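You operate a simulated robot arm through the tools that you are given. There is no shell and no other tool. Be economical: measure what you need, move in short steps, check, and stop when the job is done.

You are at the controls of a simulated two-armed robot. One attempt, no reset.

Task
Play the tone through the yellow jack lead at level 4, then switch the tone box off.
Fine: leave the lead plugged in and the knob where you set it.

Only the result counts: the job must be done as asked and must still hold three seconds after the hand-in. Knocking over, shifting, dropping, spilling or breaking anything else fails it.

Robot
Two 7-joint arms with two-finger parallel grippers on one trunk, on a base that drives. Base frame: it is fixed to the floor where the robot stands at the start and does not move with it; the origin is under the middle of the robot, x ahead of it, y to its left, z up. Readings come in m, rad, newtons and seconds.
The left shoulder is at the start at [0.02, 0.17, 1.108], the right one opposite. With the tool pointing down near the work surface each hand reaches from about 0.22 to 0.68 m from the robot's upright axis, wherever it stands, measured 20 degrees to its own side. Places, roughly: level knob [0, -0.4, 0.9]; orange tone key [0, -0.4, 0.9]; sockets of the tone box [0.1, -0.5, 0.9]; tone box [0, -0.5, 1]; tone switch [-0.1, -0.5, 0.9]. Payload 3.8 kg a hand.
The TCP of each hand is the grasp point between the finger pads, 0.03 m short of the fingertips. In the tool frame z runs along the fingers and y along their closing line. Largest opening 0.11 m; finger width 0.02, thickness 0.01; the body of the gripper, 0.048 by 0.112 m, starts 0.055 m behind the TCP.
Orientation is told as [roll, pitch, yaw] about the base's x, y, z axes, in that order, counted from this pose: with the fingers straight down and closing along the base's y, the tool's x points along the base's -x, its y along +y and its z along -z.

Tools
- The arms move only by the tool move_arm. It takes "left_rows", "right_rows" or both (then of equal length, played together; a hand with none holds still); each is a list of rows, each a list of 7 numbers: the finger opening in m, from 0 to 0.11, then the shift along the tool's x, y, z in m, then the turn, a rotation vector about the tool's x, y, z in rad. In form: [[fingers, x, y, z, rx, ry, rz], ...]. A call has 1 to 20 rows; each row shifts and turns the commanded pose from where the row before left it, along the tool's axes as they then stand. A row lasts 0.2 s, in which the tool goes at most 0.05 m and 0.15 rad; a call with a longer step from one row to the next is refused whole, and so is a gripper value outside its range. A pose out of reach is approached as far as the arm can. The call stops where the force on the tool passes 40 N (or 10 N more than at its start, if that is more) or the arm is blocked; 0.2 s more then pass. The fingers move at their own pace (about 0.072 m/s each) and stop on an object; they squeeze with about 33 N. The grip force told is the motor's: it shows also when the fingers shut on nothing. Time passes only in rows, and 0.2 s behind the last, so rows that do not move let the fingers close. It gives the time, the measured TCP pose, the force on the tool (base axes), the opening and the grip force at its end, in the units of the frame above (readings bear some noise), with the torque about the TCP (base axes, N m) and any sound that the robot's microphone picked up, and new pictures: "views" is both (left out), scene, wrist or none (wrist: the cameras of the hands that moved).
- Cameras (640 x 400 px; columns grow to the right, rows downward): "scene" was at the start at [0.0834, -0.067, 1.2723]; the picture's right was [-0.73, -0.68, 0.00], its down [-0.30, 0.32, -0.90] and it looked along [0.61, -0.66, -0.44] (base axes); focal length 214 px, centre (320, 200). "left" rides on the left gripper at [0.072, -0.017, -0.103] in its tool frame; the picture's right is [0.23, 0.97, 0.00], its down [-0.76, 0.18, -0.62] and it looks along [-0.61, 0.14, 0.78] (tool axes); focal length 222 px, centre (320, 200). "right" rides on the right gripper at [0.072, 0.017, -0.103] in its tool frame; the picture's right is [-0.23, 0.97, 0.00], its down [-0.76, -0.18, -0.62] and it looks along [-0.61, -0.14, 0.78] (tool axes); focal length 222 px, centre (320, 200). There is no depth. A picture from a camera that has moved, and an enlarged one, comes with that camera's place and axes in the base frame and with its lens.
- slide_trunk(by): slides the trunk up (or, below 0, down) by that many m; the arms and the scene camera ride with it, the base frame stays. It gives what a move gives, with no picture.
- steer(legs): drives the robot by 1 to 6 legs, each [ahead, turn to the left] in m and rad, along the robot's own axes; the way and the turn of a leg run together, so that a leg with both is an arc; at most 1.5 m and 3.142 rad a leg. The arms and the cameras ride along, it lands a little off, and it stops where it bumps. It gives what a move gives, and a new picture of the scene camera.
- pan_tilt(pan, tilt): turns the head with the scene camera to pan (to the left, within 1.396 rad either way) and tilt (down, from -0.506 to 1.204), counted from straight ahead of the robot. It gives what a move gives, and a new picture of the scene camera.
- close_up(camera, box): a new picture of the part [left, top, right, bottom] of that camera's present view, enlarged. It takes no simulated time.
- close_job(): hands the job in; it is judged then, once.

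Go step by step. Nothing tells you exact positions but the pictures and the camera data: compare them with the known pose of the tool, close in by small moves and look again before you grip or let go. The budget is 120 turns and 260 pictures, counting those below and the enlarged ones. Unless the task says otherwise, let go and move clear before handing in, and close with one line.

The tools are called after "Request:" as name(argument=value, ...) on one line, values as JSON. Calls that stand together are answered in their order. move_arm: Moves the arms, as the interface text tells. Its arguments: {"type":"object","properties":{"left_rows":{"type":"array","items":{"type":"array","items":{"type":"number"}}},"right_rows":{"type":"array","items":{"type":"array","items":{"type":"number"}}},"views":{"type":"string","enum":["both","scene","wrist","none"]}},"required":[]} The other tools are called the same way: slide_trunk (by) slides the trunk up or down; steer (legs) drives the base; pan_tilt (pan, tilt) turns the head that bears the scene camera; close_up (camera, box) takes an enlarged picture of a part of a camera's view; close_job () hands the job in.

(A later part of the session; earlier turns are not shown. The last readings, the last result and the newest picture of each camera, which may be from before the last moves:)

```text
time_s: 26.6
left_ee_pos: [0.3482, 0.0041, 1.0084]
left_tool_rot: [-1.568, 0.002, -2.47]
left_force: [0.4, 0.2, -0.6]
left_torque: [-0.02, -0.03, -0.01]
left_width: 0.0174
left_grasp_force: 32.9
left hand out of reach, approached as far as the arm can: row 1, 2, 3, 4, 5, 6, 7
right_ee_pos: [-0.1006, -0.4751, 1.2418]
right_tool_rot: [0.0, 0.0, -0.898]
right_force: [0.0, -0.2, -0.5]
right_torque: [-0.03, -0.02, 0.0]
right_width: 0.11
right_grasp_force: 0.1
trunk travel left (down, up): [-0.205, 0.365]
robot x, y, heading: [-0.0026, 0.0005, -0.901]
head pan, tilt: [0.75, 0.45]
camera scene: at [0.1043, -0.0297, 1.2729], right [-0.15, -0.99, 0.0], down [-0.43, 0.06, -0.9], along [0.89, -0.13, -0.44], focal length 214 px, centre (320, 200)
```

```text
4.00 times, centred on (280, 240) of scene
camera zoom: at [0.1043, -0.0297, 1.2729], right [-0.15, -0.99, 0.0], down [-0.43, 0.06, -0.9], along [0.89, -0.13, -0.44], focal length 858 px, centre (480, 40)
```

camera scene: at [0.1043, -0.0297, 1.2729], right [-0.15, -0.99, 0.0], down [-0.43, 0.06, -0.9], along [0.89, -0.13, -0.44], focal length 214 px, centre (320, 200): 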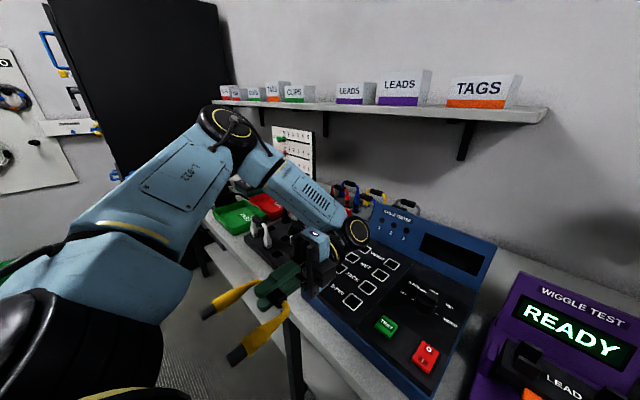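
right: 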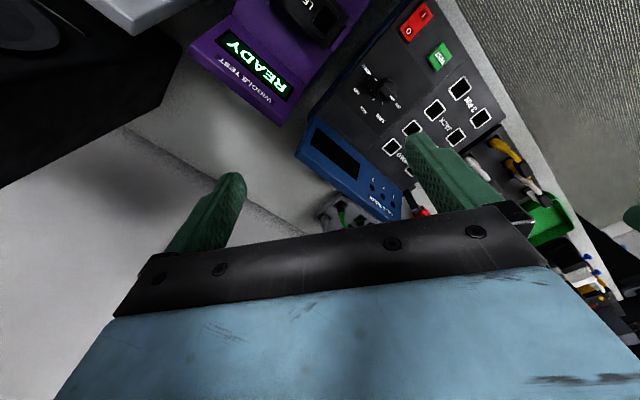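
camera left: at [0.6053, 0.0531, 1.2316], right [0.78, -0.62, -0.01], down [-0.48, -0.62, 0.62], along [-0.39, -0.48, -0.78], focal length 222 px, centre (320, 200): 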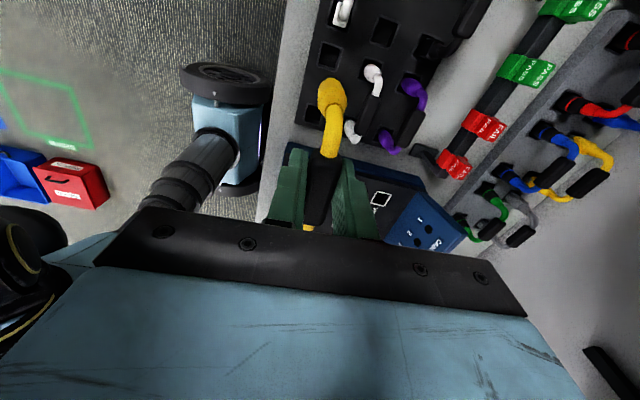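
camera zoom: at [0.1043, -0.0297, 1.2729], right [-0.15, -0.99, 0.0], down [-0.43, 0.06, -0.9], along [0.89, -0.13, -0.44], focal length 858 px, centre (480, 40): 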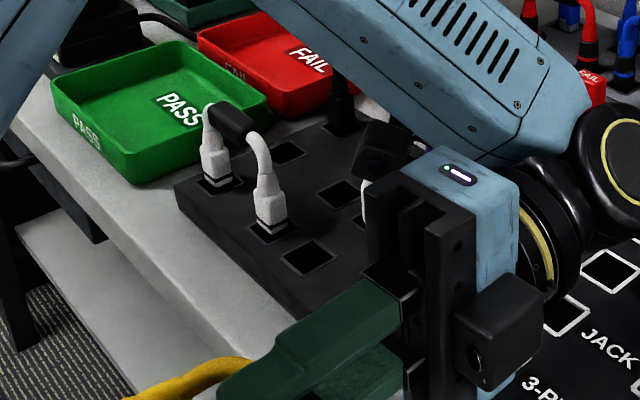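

The tips are plain metal cylinders, with no pins. The other yellow is clearly a square net plug, so this one is the jack. The wrist is near the rack, so I'll raise the trunk to get clear.

Request:
slide_trunk(by=0.2)

Request:
move_arm(left_rows=[[0.0, 0, 0, 0, -0.15, 0, 0], [0.0, 0, 0, 0, -0.15, 0, 0], [0.0, 0, 0, 0, -0.15, 0, 0], [0.0, 0, 0, 0, -0.15, 0, 0], [0.0, 0, 0, 0, -0.15, 0, 0], [0.0, 0, 0, 0, -0.15, 0, 0], [0.0, 0, 0, 0, -0.15, 0, 0], [0.0, 0, 0, 0, -0.15, 0, 0], [0.0, 0, 0, 0, -0.15, 0, 0], [0.0, 0, 0, 0, -0.15, 0, 0], [0.0, 0, 0, 0, -0.07, 0, 0]], views="scene")

```text
time_s: 28.8
left_ee_pos: [0.3478, 0.0034, 1.2086]
left_tool_rot: [-1.57, 0.001, -2.469]
left_force: [-0.5, -0.1, -0.4]
left_torque: [-0.03, -0.07, -0.02]
left_width: 0.0173
left_grasp_force: 33.6
right_ee_pos: [-0.1014, -0.4744, 1.4419]
right_tool_rot: [0.001, -0.002, -0.899]
right_force: [-0.8, -0.1, -0.7]
right_torque: [0.0, 0.0, -0.02]
right_width: 0.1099
right_grasp_force: 0.0
trunk travel left (down, up): [-0.405, 0.165]
robot x, y, heading: [0.0025, -0.0027, -0.899]
head pan, tilt: [0.75, 0.45]
```

```text
time_s: 31.1
left_ee_pos: [0.3702, -0.0188, 1.2216]
left_tool_rot: [0.002, 0.002, -2.469]
left_force: [0.1, 0.8, -1.2]
left_torque: [-0.01, 0.01, 0.0]
left_width: 0.0177
left_grasp_force: 33.1
left hand out of reach, approached as far as the arm can: row 10, 11
right_ee_pos: [-0.1014, -0.4752, 1.4429]
right_tool_rot: [-0.001, 0.001, -0.9]
right_force: [-0.6, 0.2, 0.6]
right_torque: [0.02, 0.0, 0.04]
right_width: 0.1102
right_grasp_force: 0.0
trunk travel left (down, up): [-0.405, 0.165]
robot x, y, heading: [-0.0012, -0.0002, -0.905]
head pan, tilt: [0.75, 0.45]
camera scene: at [0.1038, -0.0297, 1.473], right [-0.15, -0.99, 0.0], down [-0.43, 0.06, -0.9], along [0.89, -0.13, -0.44], focal length 214 px, centre (320, 200)
```

scene: 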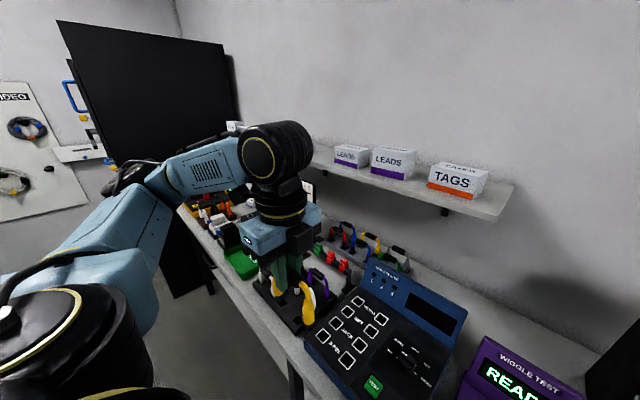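

There's a reference board on the left wall with labelled lead types. I'll look at it.

Request:
pan_tilt(pan=1.35, tilt=0.35)

Request:
close_up(camera="scene", box=[100, 50, 420, 290])

```text
time_s: 32.1
left_ee_pos: [0.3685, -0.0168, 1.2227]
left_tool_rot: [0.0, -0.001, -2.47]
left_force: [0.1, -0.3, -0.4]
left_torque: [-0.02, 0.01, 0.0]
left_width: 0.0173
left_grasp_force: 33.2
right_ee_pos: [-0.1017, -0.4762, 1.441]
right_tool_rot: [-0.001, -0.001, -0.898]
right_force: [-0.5, -0.7, -0.2]
right_torque: [-0.03, -0.03, -0.01]
right_width: 0.1096
right_grasp_force: 0.1
trunk travel left (down, up): [-0.405, 0.165]
robot x, y, heading: [-0.0032, 0.0008, -0.897]
head pan, tilt: [1.349, 0.351]
camera scene: at [0.0969, 0.0242, 1.4821], right [0.43, -0.9, 0.0], down [-0.31, -0.15, -0.94], along [0.85, 0.41, -0.34], focal length 214 px, centre (320, 200)
```

scene: 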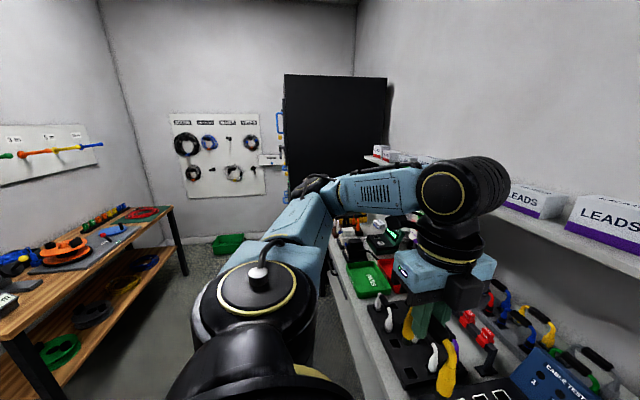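

```text
1.67 times, centred on (260, 170) of scene
camera zoom: at [0.0969, 0.0242, 1.4821], right [0.43, -0.9, 0.0], down [-0.31, -0.15, -0.94], along [0.85, 0.41, -0.34], focal length 358 px, centre (420, 250)
```

zoom: 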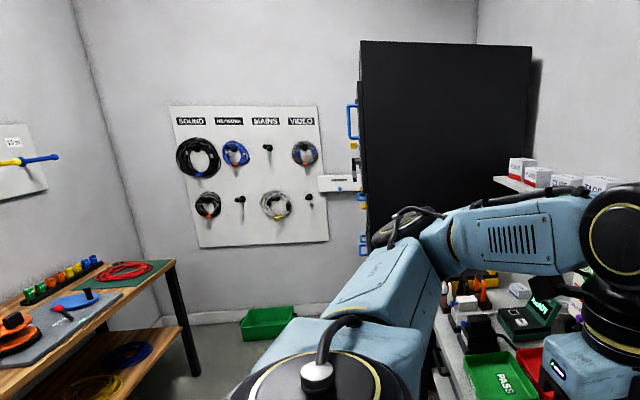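

Request:
close_up(camera="scene", box=[165, 105, 270, 200])

Request:
close_up(camera="scene", box=[440, 270, 640, 400])

```text
4.21 times, centred on (218, 152) of scene
camera zoom: at [0.0969, 0.0242, 1.4821], right [0.43, -0.9, 0.0], down [-0.31, -0.15, -0.94], along [0.85, 0.41, -0.34], focal length 903 px, centre (752, 400)
```

zoom: 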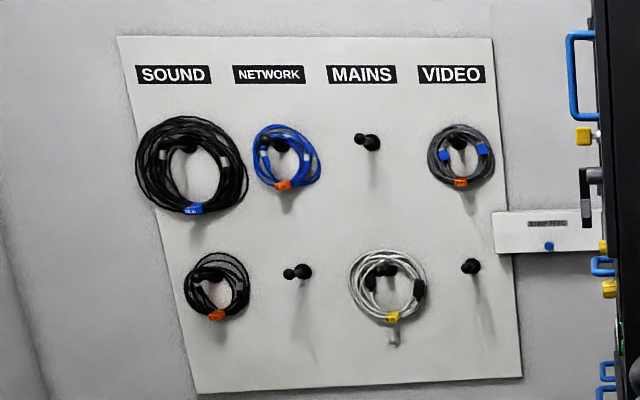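

```text
3.08 times, centred on (540, 335) of scene
camera zoom: at [0.0969, 0.0242, 1.4821], right [0.43, -0.9, 0.0], down [-0.31, -0.15, -0.94], along [0.85, 0.41, -0.34], focal length 660 px, centre (-357, -215)
```

zoom: 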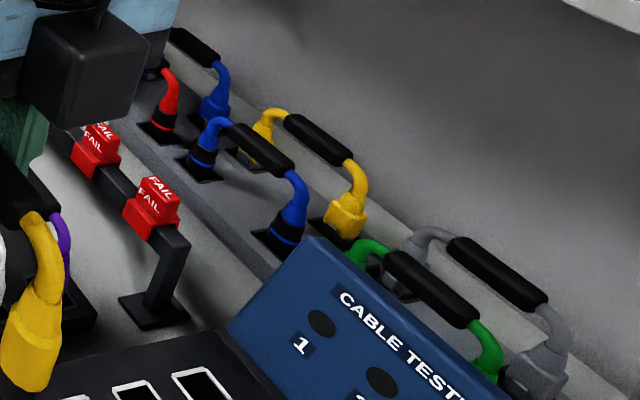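

No further clue there; the only round-plug yellow lead is the one I hold. I'll move the right arm aside and bring the left hand over to the tone box at height.

Request:
move_arm(right_rows=[[0.11, 0, -0.045, 0, 0, 0, 0], [0.11, 0, -0.045, 0, 0, 0, 0], [0.11, 0, -0.045, 0, 0, 0, 0], [0.11, 0, -0.045, 0, 0, 0, 0], [0.11, 0, -0.045, 0, 0, 0, 0]], views="none")

Request:
move_arm(left_rows=[[0, -0.04, 0.012, 0, 0, 0, 0], [0, -0.04, 0.012, 0, 0, 0, 0], [0, -0.04, 0.012, 0, 0, 0, 0], [0, -0.04, 0.012, 0, 0, 0, 0], [0, -0.04, 0.012, 0, 0, 0, 0], [0, -0.04, 0.012, 0, 0, 0, 0], [0, -0.04, 0.012, 0, 0, 0, 0], [0, -0.04, 0.012, 0, 0, 0, 0]], views="none")

Request:
pan_tilt(pan=-0.3, tilt=0.8)

```text
time_s: 33.4
left_ee_pos: [0.3692, -0.0171, 1.222]
left_tool_rot: [0.0, -0.001, -2.469]
left_force: [-0.5, 0.1, -0.2]
left_torque: [0.03, -0.04, 0.0]
left_width: 0.0178
left_grasp_force: 32.9
right_ee_pos: [-0.2059, -0.5903, 1.3796]
right_tool_rot: [-0.001, 0.0, -0.902]
right_force: [0.2, 0.2, -0.2]
right_torque: [0.0, 0.0, 0.02]
right_width: 0.1101
right_grasp_force: 0.1
right hand out of reach, approached as far as the arm can: row 1, 2, 3, 4, 5
trunk travel left (down, up): [-0.405, 0.165]
robot x, y, heading: [0.0033, 0.0027, -0.901]
head pan, tilt: [1.349, 0.351]
```

```text
time_s: 35.1
left_ee_pos: [0.1763, -0.2918, 1.2212]
left_tool_rot: [0.001, 0.001, -2.47]
left_force: [-1.4, -0.1, -1.1]
left_torque: [0.03, -0.04, 0.01]
left_width: 0.0173
left_grasp_force: 32.4
right_ee_pos: [-0.2062, -0.5899, 1.3798]
right_tool_rot: [0.001, 0.0, -0.901]
right_force: [-0.2, 0.5, -0.1]
right_torque: [0.01, -0.03, -0.01]
right_width: 0.11
right_grasp_force: 0.0
trunk travel left (down, up): [-0.405, 0.165]
robot x, y, heading: [0.0007, -0.0005, -0.899]
head pan, tilt: [1.349, 0.351]
```

```text
time_s: 36.9
left_ee_pos: [0.179, -0.2906, 1.2212]
left_tool_rot: [0.0, 0.0, -2.47]
left_force: [0.1, -0.4, -1.4]
left_torque: [-0.01, 0.01, -0.04]
left_width: 0.0176
left_grasp_force: 32.4
right_ee_pos: [-0.2031, -0.5893, 1.3802]
right_tool_rot: [0.0, 0.0, -0.901]
right_force: [-0.6, 0.4, 0.7]
right_torque: [-0.01, -0.02, -0.03]
right_width: 0.1098
right_grasp_force: 0.0
trunk travel left (down, up): [-0.405, 0.165]
robot x, y, heading: [-0.0, -0.0008, -0.896]
head pan, tilt: [-0.3, 0.799]
camera scene: at [0.0423, -0.0914, 1.4425], right [-0.93, -0.36, 0.0], down [-0.26, 0.67, -0.7], along [0.25, -0.65, -0.72], focal length 214 px, centre (320, 200)
```

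scene: 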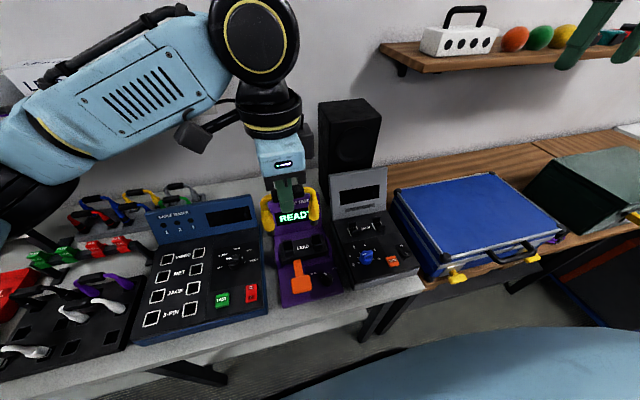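

Request:
close_up(camera="scene", box=[315, 195, 435, 305])

Request:
close_up(camera="left", box=[0, 0, 640, 400])

```text
3.64 times, centred on (375, 250) of scene
camera zoom: at [0.0423, -0.0914, 1.4425], right [-0.93, -0.36, 0.0], down [-0.26, 0.67, -0.7], along [0.25, -0.65, -0.72], focal length 780 px, centre (120, 18)
```

zoom: 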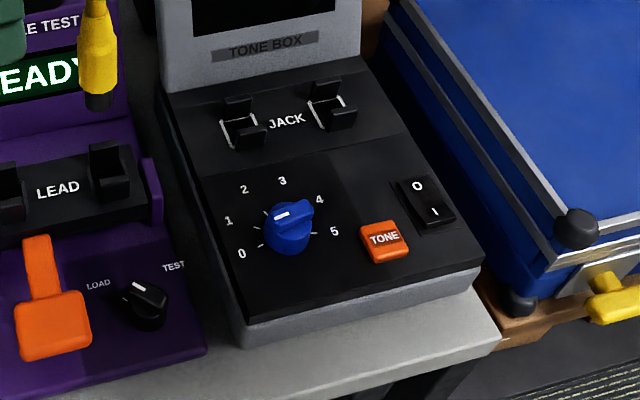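

```text
1.00 times, centred on (320, 200) of left (not enlarged: the box is as wide or as high as the picture)
camera zoom: at [0.2237, -0.2327, 1.324], right [0.78, -0.62, 0.0], down [-0.49, -0.61, 0.62], along [-0.39, -0.49, -0.78], focal length 222 px, centre (320, 200)
```

zoom: 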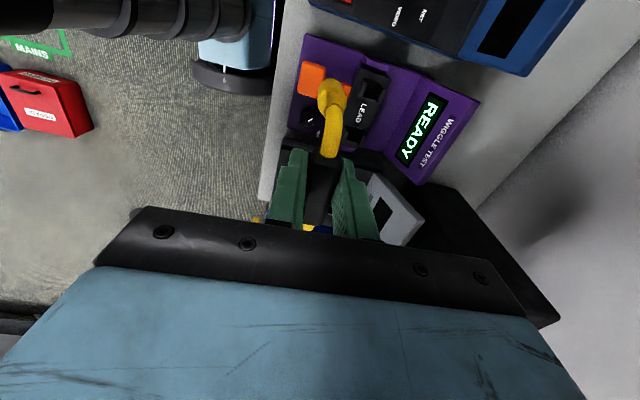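

I can see the tone box: sockets near (0.090, -0.493) and (0.026, -0.543), knob pointing about between 3 and 4. I'll move the lead above the sockets.

Request:
move_arm(left_rows=[[0, -0.04, 0.017, 0, 0, 0, 0], [0, -0.04, 0.017, 0, 0, 0, 0], [0, -0.04, 0.017, 0, 0, 0, 0], [0, -0.04, 0.017, 0, 0, 0, 0], [0, -0.04, 0.017, 0, 0, 0, 0], [0, -0.037, 0.017, 0, 0, 0, 0]], views="both")

```text
time_s: 38.2
left_ee_pos: [0.1026, -0.4362, 1.2229]
left_tool_rot: [0.002, 0.0, -2.47]
left_force: [0.8, -0.1, -0.4]
left_torque: [-0.04, 0.01, -0.03]
left_width: 0.0176
left_grasp_force: 32.7
left hand out of reach, approached as far as the arm can: row 4, 5, 6
right_ee_pos: [-0.2053, -0.5892, 1.3795]
right_tool_rot: [0.0, -0.001, -0.9]
right_force: [-0.1, 0.3, -0.2]
right_torque: [-0.02, 0.02, 0.03]
right_width: 0.1099
right_grasp_force: 0.1
trunk travel left (down, up): [-0.405, 0.165]
robot x, y, heading: [0.0009, -0.0019, -0.902]
head pan, tilt: [-0.3, 0.799]
camera scene: at [0.0414, -0.0917, 1.4425], right [-0.93, -0.36, 0.0], down [-0.26, 0.67, -0.7], along [0.25, -0.65, -0.72], focal length 214 px, centre (320, 200)
camera left: at [0.1478, -0.3782, 1.3261], right [0.78, -0.62, 0.0], down [-0.49, -0.61, 0.62], along [-0.39, -0.49, -0.78], focal length 222 px, centre (320, 200)
```

scene: 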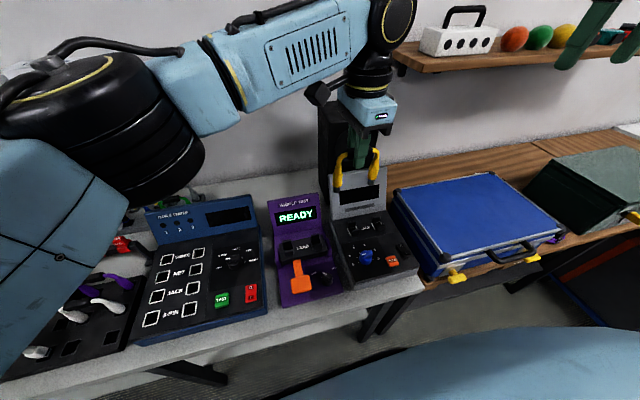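
left: 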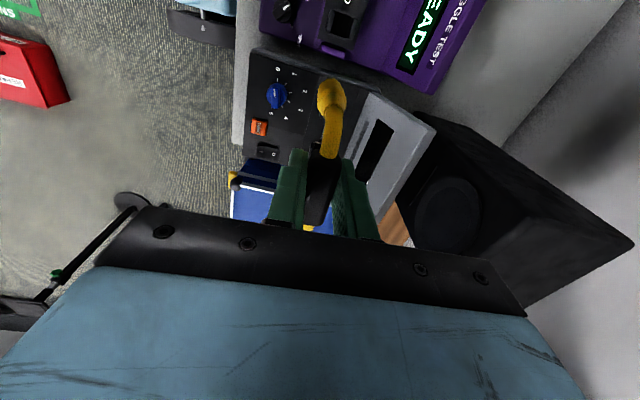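

Row 4 onward was out of reach, so I'll turn the base right by 0.5 to bring the box in front of the left arm.

Request:
steer(legs=[[0, -0.55]])

Request:
move_arm(left_rows=[[0, 0, 0, 0, 0, 0, -0.14], [0, 0, 0, 0, 0, 0, -0.14], [0, 0, 0, 0, 0, 0, -0.14], [0, 0, 0, 0, 0, 0, -0.13]], views="none")

Request:
pan_tilt(pan=0.2, tilt=0.8)

```text
time_s: 40.2
left_ee_pos: [-0.138, -0.4253, 1.2225]
left_tool_rot: [0.002, 0.001, -3.018]
left_force: [-0.2, -1.1, -0.8]
left_torque: [0.02, 0.01, -0.05]
left_width: 0.0175
left_grasp_force: 33.4
right_ee_pos: [-0.4814, -0.396, 1.3803]
right_tool_rot: [0.001, -0.001, -1.448]
right_force: [0.5, 0.3, -0.2]
right_torque: [-0.01, -0.01, 0.01]
right_width: 0.11
right_grasp_force: 0.1
trunk travel left (down, up): [-0.405, 0.165]
robot x, y, heading: [-0.002, -0.0009, -1.444]
head pan, tilt: [-0.3, 0.799]
camera scene: at [-0.0119, -0.0998, 1.4425], right [-0.98, 0.17, 0.0], down [0.13, 0.71, -0.7], along [-0.12, -0.69, -0.72], focal length 214 px, centre (320, 200)
```

scene: 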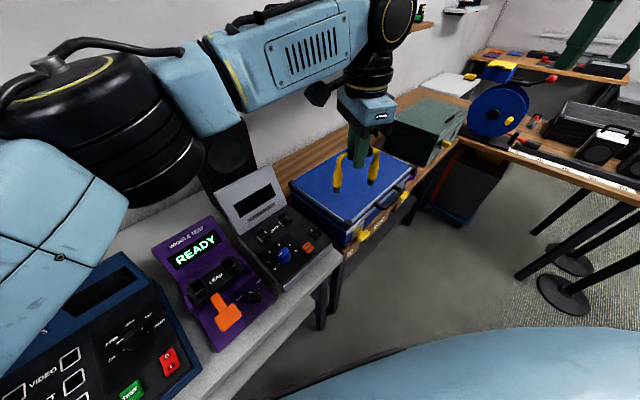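

```text
time_s: 41.2
left_ee_pos: [-0.1379, -0.4269, 1.2235]
left_tool_rot: [0.002, 0.0, -2.465]
left_force: [-0.3, -0.1, -0.4]
left_torque: [0.0, -0.01, 0.01]
left_width: 0.0175
left_grasp_force: 32.8
right_ee_pos: [-0.4806, -0.3964, 1.381]
right_tool_rot: [0.0, -0.002, -1.448]
right_force: [-0.7, -0.1, 0.2]
right_torque: [-0.02, 0.04, -0.01]
right_width: 0.1102
right_grasp_force: 0.1
trunk travel left (down, up): [-0.405, 0.165]
robot x, y, heading: [0.0025, -0.0011, -1.452]
head pan, tilt: [-0.3, 0.799]
```

```text
time_s: 42.1
left_ee_pos: [-0.1383, -0.4257, 1.2229]
left_tool_rot: [0.0, -0.001, -2.467]
left_force: [0.2, 0.2, -0.7]
left_torque: [0.03, 0.0, 0.02]
left_width: 0.0177
left_grasp_force: 33.3
right_ee_pos: [-0.4811, -0.3958, 1.3806]
right_tool_rot: [0.0, -0.001, -1.45]
right_force: [-0.8, -0.5, 0.1]
right_torque: [-0.01, -0.01, 0.02]
right_width: 0.1097
right_grasp_force: 0.0
trunk travel left (down, up): [-0.405, 0.165]
robot x, y, heading: [-0.0, 0.0028, -1.454]
head pan, tilt: [0.201, 0.799]
camera scene: at [0.0282, -0.0972, 1.4425], right [-0.95, -0.32, 0.0], down [-0.23, 0.68, -0.7], along [0.22, -0.66, -0.72], focal length 214 px, centre (320, 200)
```

scene: 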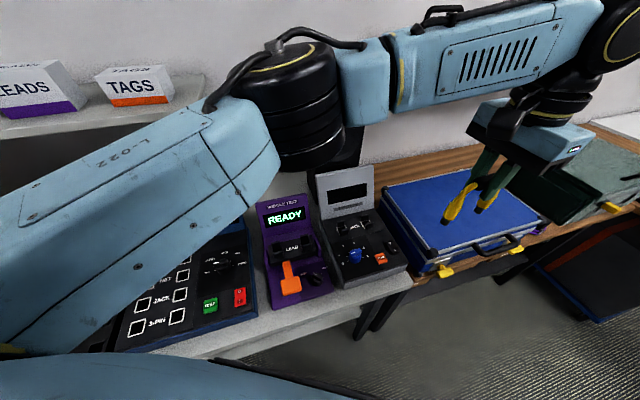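

Request:
move_arm(left_rows=[[0, 0.02, 0.039, 0, 0, 0, 0], [0, 0.02, 0.039, 0, 0, 0, 0], [0, 0.019, 0.039, 0, 0, 0, 0], [0, 0.019, 0.039, 0, 0, 0, 0], [0, 0.018, 0.038, 0, 0, 0, 0]], views="both")

```text
time_s: 43.3
left_ee_pos: [0.0583, -0.5176, 1.2241]
left_tool_rot: [0.0, -0.001, -2.467]
left_force: [0.4, -0.7, -1.2]
left_torque: [0.03, 0.01, 0.0]
left_width: 0.0175
left_grasp_force: 33.4
right_ee_pos: [-0.4803, -0.3972, 1.3807]
right_tool_rot: [-0.001, 0.002, -1.447]
right_force: [0.1, -0.2, 0.3]
right_torque: [0.02, 0.0, -0.03]
right_width: 0.11
right_grasp_force: 0.1
trunk travel left (down, up): [-0.405, 0.165]
robot x, y, heading: [0.0002, -0.0025, -1.441]
head pan, tilt: [0.201, 0.799]
camera scene: at [0.0294, -0.0975, 1.4425], right [-0.95, -0.32, 0.0], down [-0.23, 0.68, -0.7], along [0.22, -0.66, -0.72], focal length 214 px, centre (320, 200)
camera left: at [0.1037, -0.4597, 1.327], right [0.79, -0.62, 0.0], down [-0.48, -0.61, 0.62], along [-0.39, -0.49, -0.78], focal length 222 px, centre (320, 200)
```

scene: 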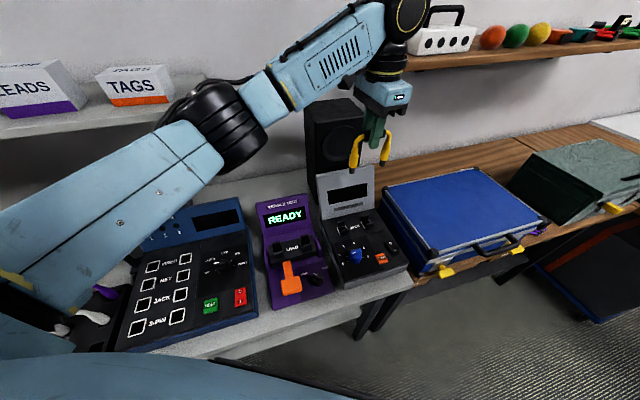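
left: 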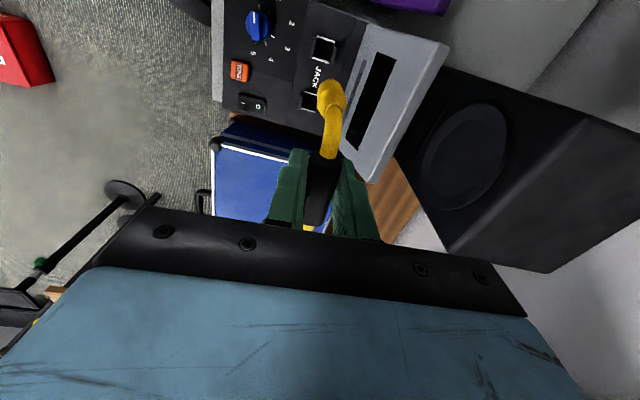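

Request:
close_up(camera="left", box=[220, 0, 400, 130])

Request:
close_up(camera="scene", box=[310, 120, 420, 280])

```text
3.08 times, centred on (310, 65) of left
camera zoom: at [0.1037, -0.4597, 1.327], right [0.79, -0.62, 0.0], down [-0.48, -0.61, 0.62], along [-0.39, -0.49, -0.78], focal length 684 px, centre (351, 615)
```

zoom: 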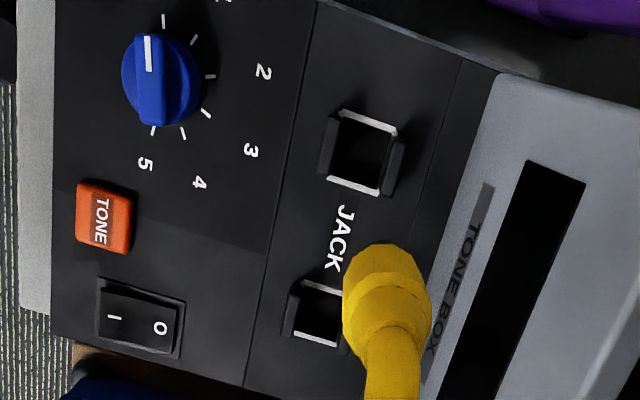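

```text
2.50 times, centred on (365, 200) of scene
camera zoom: at [0.0294, -0.0975, 1.4425], right [-0.95, -0.32, 0.0], down [-0.23, 0.68, -0.7], along [0.22, -0.66, -0.72], focal length 536 px, centre (208, 200)
```

zoom: 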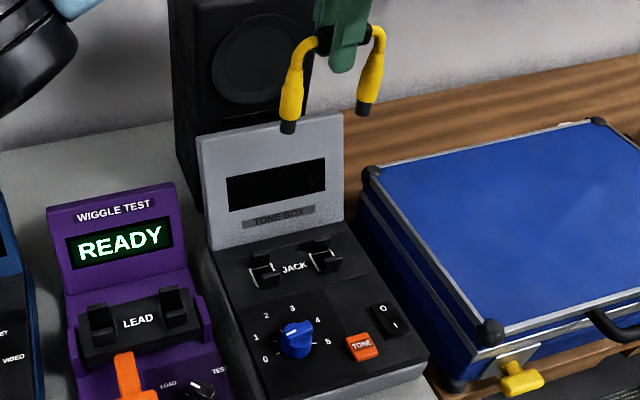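

Sockets sit at z≈0.92, and the plug tips are 0.092 below the TCP and 6 mm right of centre. I'll correct and descend to just above the sockets.

Request:
move_arm(left_rows=[[0, 0.007, -0.005, 0.02, 0, 0, 0], [0, 0, 0, 0.04, 0, 0, 0], [0, 0, 0, 0.04, 0, 0, 0], [0, 0, 0, 0.04, 0, 0, 0], [0, 0, 0, 0.02, 0, 0, 0]], views="none")

Request:
close_up(camera="left", box=[220, 0, 420, 200])

Request:
close_up(camera="scene", box=[310, 170, 420, 280])

```text
time_s: 44.5
left_ee_pos: [0.0589, -0.5111, 1.0642]
left_tool_rot: [0.0, 0.0, -2.465]
left_force: [-0.1, 0.1, -0.8]
left_torque: [0.02, 0.02, 0.0]
left_width: 0.0176
left_grasp_force: 33.3
right_ee_pos: [-0.4806, -0.3966, 1.3804]
right_tool_rot: [0.001, -0.001, -1.449]
right_force: [0.1, -0.1, 0.7]
right_torque: [-0.03, 0.0, -0.02]
right_width: 0.1101
right_grasp_force: 0.1
trunk travel left (down, up): [-0.405, 0.165]
robot x, y, heading: [-0.0007, -0.0028, -1.447]
head pan, tilt: [0.201, 0.799]
```

```text
2.00 times, centred on (320, 100) of left
camera zoom: at [0.104, -0.4528, 1.1668], right [0.79, -0.62, 0.0], down [-0.48, -0.61, 0.62], along [-0.39, -0.49, -0.78], focal length 444 px, centre (320, 400)
```

zoom: 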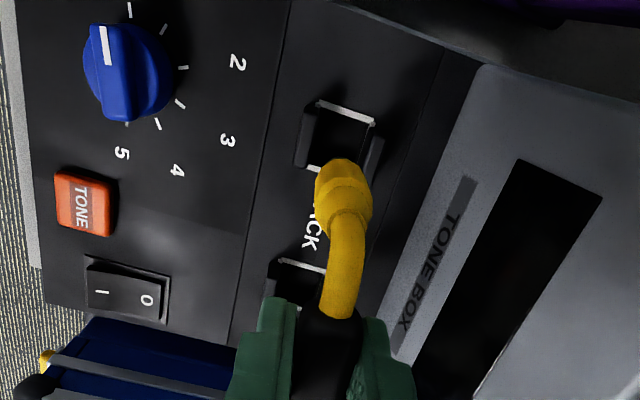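

```text
3.64 times, centred on (365, 225) of scene
camera zoom: at [0.0282, -0.0972, 1.4425], right [-0.95, -0.32, 0.0], down [-0.23, 0.68, -0.7], along [0.22, -0.66, -0.72], focal length 780 px, centre (156, 109)
```

zoom: 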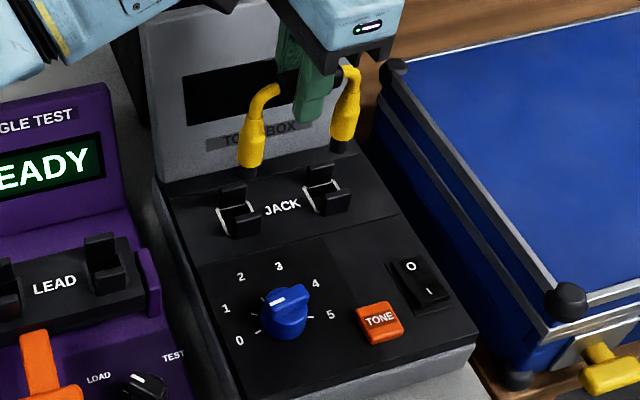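

Fore-aft is aligned; the lead needs about 5 mm to the left. I'll correct, descend 3 cm and look again.

Request:
move_arm(left_rows=[[0, 0.005, 0, 0.01, 0, 0, 0], [0, 0, 0, 0.018, 0, 0, 0]], views="none")

Request:
close_up(camera="left", box=[250, 20, 400, 140])

Request:
close_up(camera="scene", box=[330, 180, 400, 240])

```text
time_s: 45.1
left_ee_pos: [0.0621, -0.5076, 1.0349]
left_tool_rot: [0.002, -0.001, -2.467]
left_force: [0.8, -1.5, -0.7]
left_torque: [0.01, -0.03, 0.04]
left_width: 0.0178
left_grasp_force: 33.0
right_ee_pos: [-0.4809, -0.3968, 1.3794]
right_tool_rot: [0.001, -0.001, -1.448]
right_force: [0.8, 1.0, -0.5]
right_torque: [0.0, -0.03, 0.0]
right_width: 0.1101
right_grasp_force: 0.1
trunk travel left (down, up): [-0.405, 0.165]
robot x, y, heading: [-0.0002, -0.0013, -1.445]
head pan, tilt: [0.201, 0.799]
```

```text
3.33 times, centred on (325, 80) of left
camera zoom: at [0.1077, -0.449, 1.1383], right [0.79, -0.62, 0.0], down [-0.48, -0.61, 0.62], along [-0.39, -0.49, -0.78], focal length 740 px, centre (303, 600)
```

zoom: 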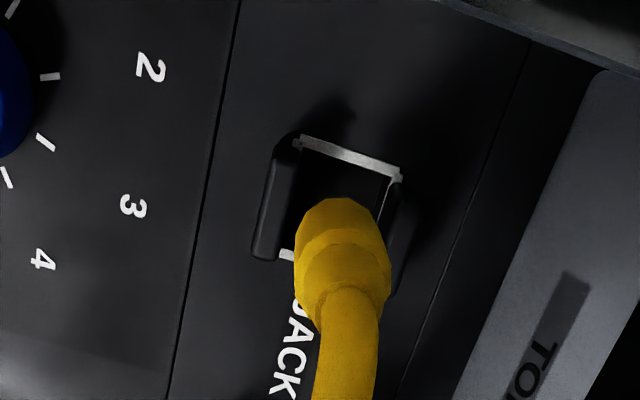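

```text
6.67 times, centred on (365, 210) of scene
camera zoom: at [0.0281, -0.0973, 1.4425], right [-0.95, -0.32, 0.0], down [-0.23, 0.68, -0.7], along [0.22, -0.66, -0.72], focal length 1430 px, centre (20, 133)
```

zoom: 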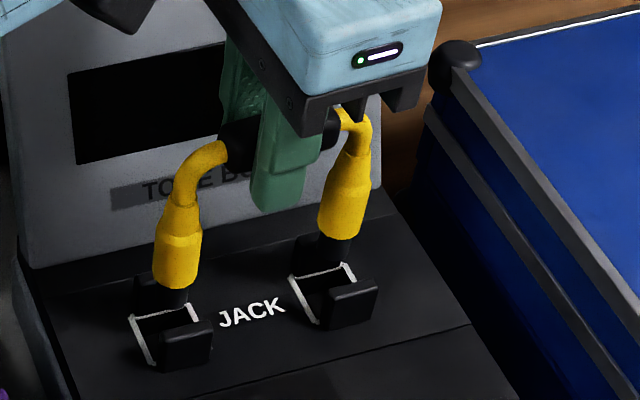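

Nearly perfectly aligned in both views. I'll shift 1.5 mm forward and push in slowly.

Request:
move_arm(left_rows=[[0, 0, 0.0015, 0.008, 0, 0, 0], [0, 0, 0, 0.008, 0, 0, 0], [0, 0, 0, 0.007, 0, 0, 0], [0, 0, 0, 0.006, 0, 0, 0], [0, 0, 0, 0, 0, 0, 0]], views="none")

Request:
close_up(camera="left", box=[250, 20, 400, 140])

Request:
close_up(camera="scene", box=[330, 180, 400, 240])

```text
time_s: 45.8
left_ee_pos: [0.0658, -0.5084, 1.028]
left_tool_rot: [0.007, -0.009, -2.467]
left_force: [7.8, 13.4, 19.6]
left_torque: [0.76, -0.21, -0.12]
left_width: 0.0175
left_grasp_force: 32.6
right_ee_pos: [-0.4795, -0.3942, 1.381]
right_tool_rot: [-0.003, -0.005, -1.447]
right_force: [-0.4, -0.5, 0.7]
right_torque: [0.02, -0.01, -0.02]
right_width: 0.1099
right_grasp_force: 0.0
trunk travel left (down, up): [-0.405, 0.165]
robot x, y, heading: [0.0018, 0.0006, -1.447]
head pan, tilt: [0.201, 0.799]
stopped in row 3 (left hand): the force on the tool passed its limit at 43 N (the readings are from after the stop); the commanded pose is now the measured one
```

```text
3.33 times, centred on (325, 80) of left
camera zoom: at [0.1107, -0.4495, 1.1306], right [0.78, -0.62, 0.0], down [-0.48, -0.61, 0.63], along [-0.39, -0.5, -0.78], focal length 740 px, centre (303, 600)
```

zoom: 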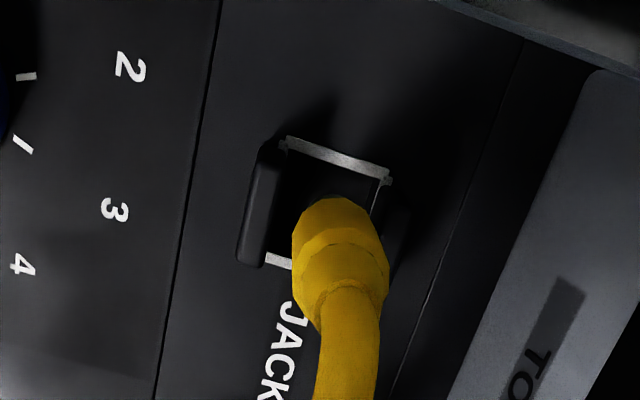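

```text
6.67 times, centred on (365, 210) of scene
camera zoom: at [0.0293, -0.0946, 1.4427], right [-0.95, -0.32, 0.0], down [-0.23, 0.68, -0.7], along [0.22, -0.66, -0.72], focal length 1430 px, centre (20, 133)
```

zoom: 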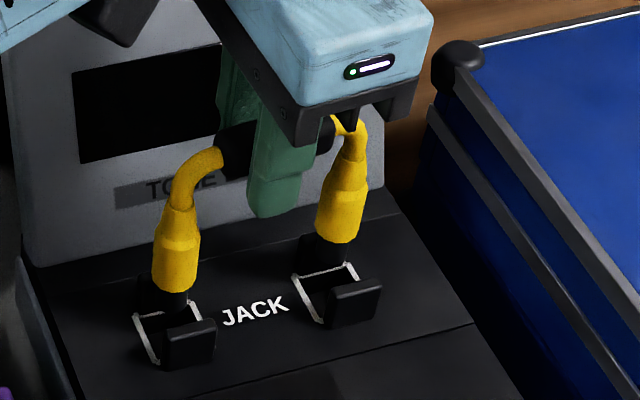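

Request:
close_up(camera="scene", box=[340, 205, 384, 240])

Request:
close_up(camera="left", box=[290, 35, 350, 95])

```text
11.43 times, centred on (362, 222) of scene
camera zoom: at [0.0293, -0.0946, 1.4427], right [-0.95, -0.32, 0.0], down [-0.23, 0.68, -0.7], along [0.22, -0.66, -0.72], focal length 2451 px, centre (-160, -57)
```

zoom: 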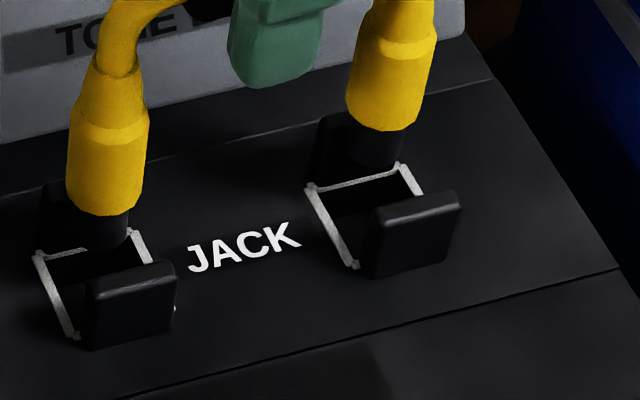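

```text
6.67 times, centred on (320, 65) of left
camera zoom: at [0.1107, -0.4495, 1.1306], right [0.78, -0.62, 0.0], down [-0.48, -0.61, 0.63], along [-0.39, -0.5, -0.78], focal length 1481 px, centre (320, 1100)
```

zoom: 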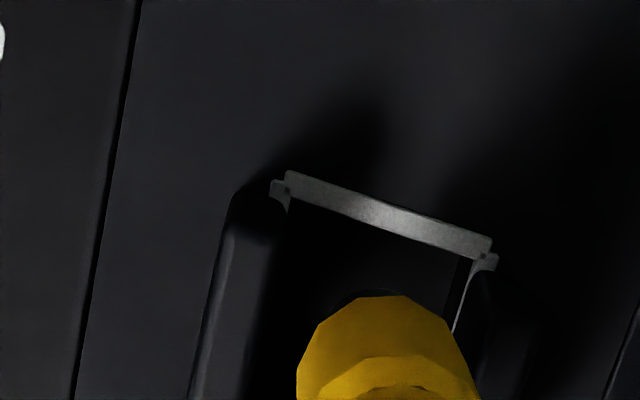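

The tips touched the back side: the socket is ~3 mm nearer to me. I'll lift slightly, re-level, shift and check.

Request:
move_arm(left_rows=[[0, 0, 0, -0.006, 0, 0, 0], [0, -0.001, -0.003, 0, 0, -0.011, 0], [0, 0, 0, 0, 0, 0, 0]], views="none")

Request:
close_up(camera="scene", box=[340, 200, 384, 240])

Request:
close_up(camera="left", box=[270, 25, 370, 105])

```text
time_s: 46.6
left_ee_pos: [0.0622, -0.5102, 1.0297]
left_tool_rot: [0.004, -0.022, -2.469]
left_force: [0.1, -1.3, -2.0]
left_torque: [0.03, -0.04, 0.0]
left_width: 0.0177
left_grasp_force: 32.6
right_ee_pos: [-0.4816, -0.3973, 1.3798]
right_tool_rot: [0.0, 0.001, -1.45]
right_force: [0.6, -0.8, -0.3]
right_torque: [0.01, 0.01, 0.03]
right_width: 0.11
right_grasp_force: 0.1
trunk travel left (down, up): [-0.405, 0.165]
robot x, y, heading: [-0.0018, 0.0017, -1.445]
head pan, tilt: [0.201, 0.799]
```

```text
10.00 times, centred on (362, 220) of scene
camera zoom: at [0.0283, -0.0976, 1.4424], right [-0.95, -0.32, 0.0], down [-0.23, 0.68, -0.7], along [0.22, -0.66, -0.72], focal length 2145 px, centre (-100, 0)
```

zoom: 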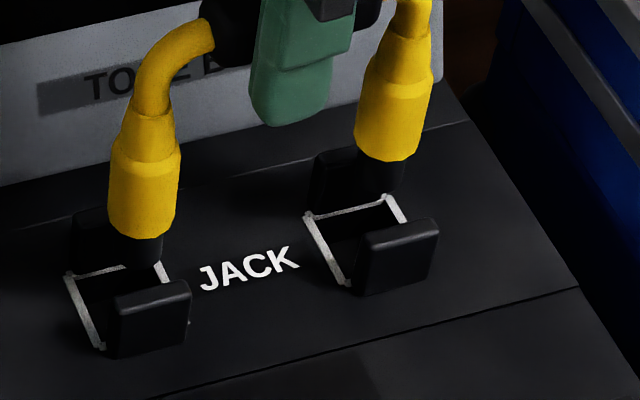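

```text
5.00 times, centred on (320, 65) of left
camera zoom: at [0.1082, -0.4494, 1.1315], right [0.79, -0.62, 0.0], down [-0.48, -0.6, 0.64], along [-0.4, -0.5, -0.77], focal length 1111 px, centre (320, 875)
```

zoom: 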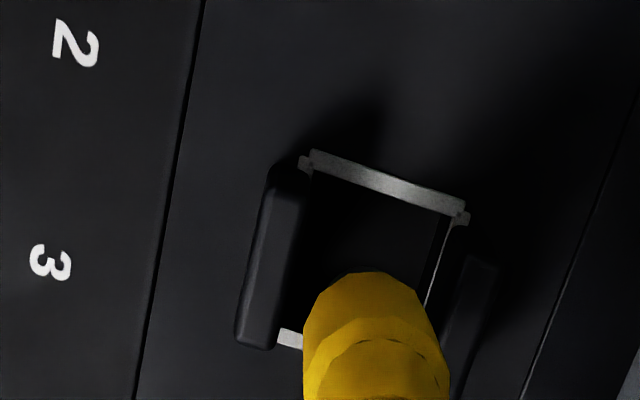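

Request:
move_arm(left_rows=[[0, 0, 0, -0.004, 0.003, 0.022, 0], [0, 0, 0, 0, 0, 0, 0]], views="none")

Request:
close_up(camera="scene", box=[340, 200, 384, 240])

Request:
close_up(camera="left", box=[270, 25, 370, 105])

```text
time_s: 47.2
left_ee_pos: [0.0616, -0.5103, 1.0355]
left_tool_rot: [0.005, 0.0, -2.468]
left_force: [-0.1, -0.2, -1.1]
left_torque: [-0.01, -0.01, 0.01]
left_width: 0.0177
left_grasp_force: 33.5
right_ee_pos: [-0.48, -0.3958, 1.3804]
right_tool_rot: [0.0, -0.002, -1.448]
right_force: [0.4, 0.2, -0.6]
right_torque: [-0.02, 0.0, 0.02]
right_width: 0.1102
right_grasp_force: 0.0
trunk travel left (down, up): [-0.405, 0.165]
robot x, y, heading: [0.0014, -0.0026, -1.447]
head pan, tilt: [0.201, 0.799]
```

```text
10.00 times, centred on (362, 220) of scene
camera zoom: at [0.0287, -0.0969, 1.4425], right [-0.95, -0.32, 0.0], down [-0.23, 0.68, -0.7], along [0.22, -0.66, -0.72], focal length 2145 px, centre (-100, 0)
```

zoom: 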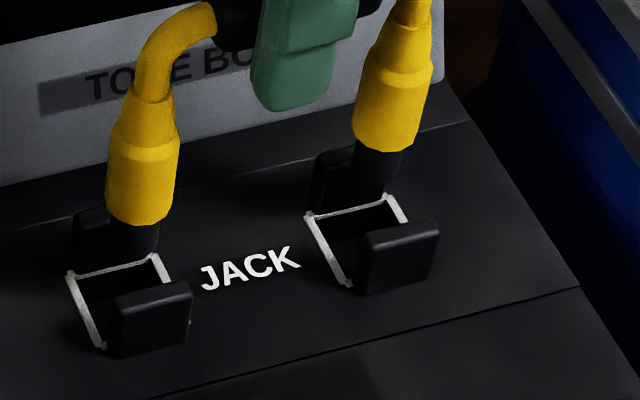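

```text
5.00 times, centred on (320, 65) of left
camera zoom: at [0.1069, -0.4517, 1.1382], right [0.79, -0.62, 0.0], down [-0.49, -0.61, 0.62], along [-0.38, -0.49, -0.78], focal length 1111 px, centre (320, 875)
```

zoom: 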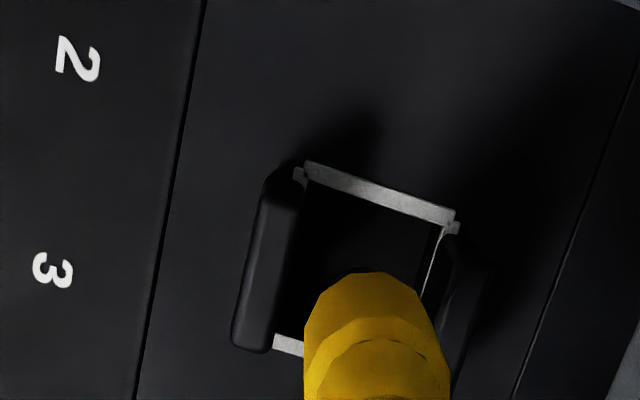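

Level again and aligned in both views. I'll descend in small steps, 2 mm nearer to me, and watch the forces.

Request:
move_arm(left_rows=[[0, 0, -0.002, 0.003, 0, 0, 0], [0, 0, 0, 0.003, 0, 0, 0], [0, 0, 0, 0.002, 0, 0, 0], [0, 0, 0, 0, 0, 0, 0]], views="none")

Request:
close_up(camera="scene", box=[340, 200, 384, 240])

Request:
close_up(camera="left", box=[270, 25, 370, 105])

```text
time_s: 48.2
left_ee_pos: [0.0607, -0.5073, 1.0287]
left_tool_rot: [0.003, 0.0, -2.469]
left_force: [-0.1, -0.6, -1.4]
left_torque: [-0.02, -0.02, 0.0]
left_width: 0.0174
left_grasp_force: 33.1
right_ee_pos: [-0.4803, -0.396, 1.3803]
right_tool_rot: [-0.001, -0.003, -1.448]
right_force: [0.2, -0.3, 0.3]
right_torque: [-0.03, -0.03, 0.0]
right_width: 0.1101
right_grasp_force: 0.0
trunk travel left (down, up): [-0.405, 0.165]
robot x, y, heading: [0.0018, -0.0007, -1.448]
head pan, tilt: [0.201, 0.799]
```

```text
10.00 times, centred on (362, 220) of scene
camera zoom: at [0.0285, -0.0969, 1.4425], right [-0.95, -0.32, 0.0], down [-0.23, 0.68, -0.7], along [0.22, -0.66, -0.72], focal length 2145 px, centre (-100, 0)
```

zoom: 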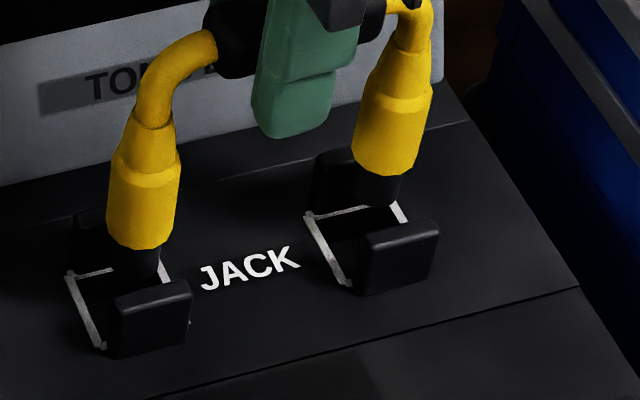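

```text
5.00 times, centred on (320, 65) of left
camera zoom: at [0.1052, -0.449, 1.1309], right [0.79, -0.62, 0.0], down [-0.49, -0.61, 0.62], along [-0.38, -0.49, -0.78], focal length 1111 px, centre (320, 875)
```

zoom: 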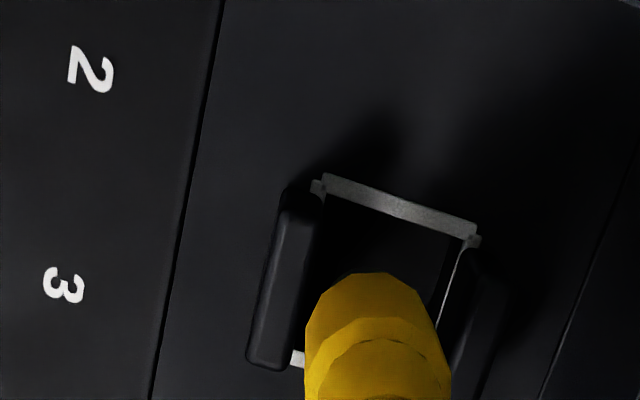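

Request:
move_arm(left_rows=[[0, 0, 0.0015, 0.003, 0, 0, 0], [0, 0, 0, 0.003, 0, 0, 0], [0, 0, 0, 0.003, 0, 0, 0], [0, 0, 0, 0.003, 0, 0, 0], [0, 0, 0, 0, 0, 0, 0]], views="none")

Request:
close_up(camera="scene", box=[340, 200, 384, 240])

Request:
close_up(camera="left", box=[270, 25, 370, 105])

```text
time_s: 49.4
left_ee_pos: [0.0612, -0.5075, 1.016]
left_tool_rot: [0.003, 0.001, -2.467]
left_force: [0.3, 0.6, -0.9]
left_torque: [0.02, 0.02, 0.0]
left_width: 0.0176
left_grasp_force: 33.1
right_ee_pos: [-0.4804, -0.3971, 1.3805]
right_tool_rot: [0.0, -0.001, -1.448]
right_force: [-0.5, 0.3, -0.2]
right_torque: [-0.01, 0.02, 0.01]
right_width: 0.1099
right_grasp_force: 0.0
trunk travel left (down, up): [-0.405, 0.165]
robot x, y, heading: [-0.0015, 0.0013, -1.446]
head pan, tilt: [0.201, 0.799]
```

```text
10.00 times, centred on (362, 220) of scene
camera zoom: at [0.0285, -0.0969, 1.4425], right [-0.95, -0.32, 0.0], down [-0.23, 0.68, -0.7], along [0.22, -0.66, -0.72], focal length 2145 px, centre (-100, 0)
```

zoom: 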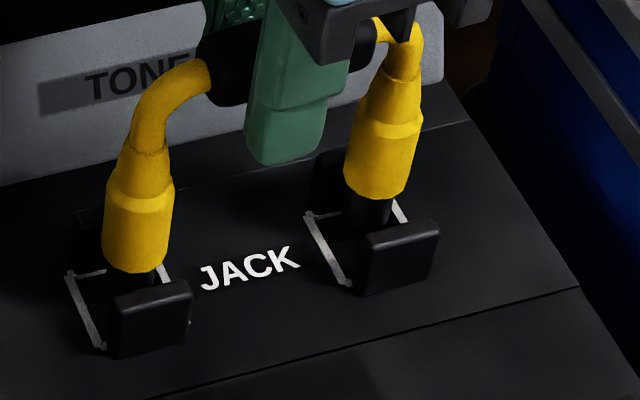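

```text
5.00 times, centred on (320, 65) of left
camera zoom: at [0.1059, -0.4497, 1.1185], right [0.79, -0.62, 0.0], down [-0.49, -0.61, 0.62], along [-0.38, -0.49, -0.78], focal length 1111 px, centre (320, 875)
```

zoom: 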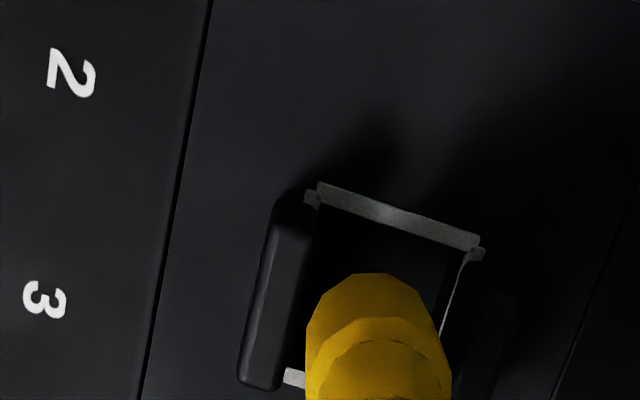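

No contact so far and tips are entering. Continue down.

Request:
move_arm(left_rows=[[0, 0, 0, 0.003, 0, 0, 0], [0, 0, 0, 0.003, 0, 0, 0], [0, 0, 0, 0.003, 0, 0, 0], [0, 0, 0, 0.003, 0, 0, 0], [0, 0, 0, 0.003, 0, 0, 0], [0, 0, 0, 0.003, 0, 0, 0], [0, 0, 0, 0, 0, 0, 0]], views="none")

Request:
close_up(camera="scene", box=[340, 200, 384, 240])

Request:
close_up(camera="left", box=[270, 25, 370, 105])

```text
time_s: 51.0
left_ee_pos: [0.0608, -0.5077, 0.9971]
left_tool_rot: [0.003, 0.0, -2.468]
left_force: [-0.2, -0.2, -0.6]
left_torque: [-0.01, 0.05, -0.01]
left_width: 0.0174
left_grasp_force: 32.6
right_ee_pos: [-0.4798, -0.3967, 1.3809]
right_tool_rot: [-0.001, -0.002, -1.448]
right_force: [-0.7, 0.1, -0.7]
right_torque: [0.03, 0.01, -0.01]
right_width: 0.1098
right_grasp_force: 0.0
trunk travel left (down, up): [-0.405, 0.165]
robot x, y, heading: [0.0003, 0.0014, -1.446]
head pan, tilt: [0.201, 0.799]
```

```text
10.00 times, centred on (362, 220) of scene
camera zoom: at [0.0285, -0.097, 1.4425], right [-0.95, -0.32, 0.0], down [-0.23, 0.68, -0.7], along [0.22, -0.66, -0.72], focal length 2145 px, centre (-100, 0)
```

zoom: 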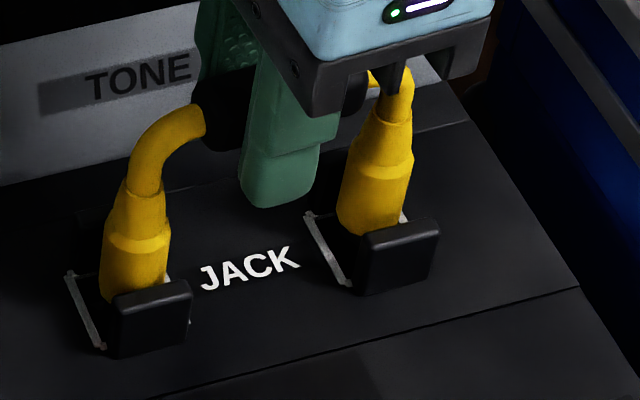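

```text
5.00 times, centred on (320, 65) of left
camera zoom: at [0.1053, -0.4493, 1.1004], right [0.79, -0.62, 0.0], down [-0.49, -0.61, 0.62], along [-0.38, -0.49, -0.78], focal length 1111 px, centre (320, 875)
```

zoom: 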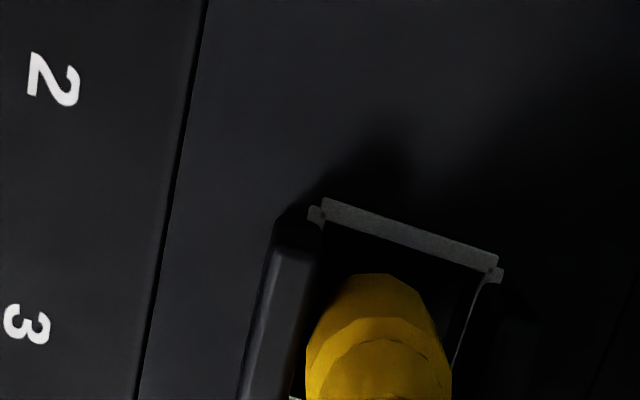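

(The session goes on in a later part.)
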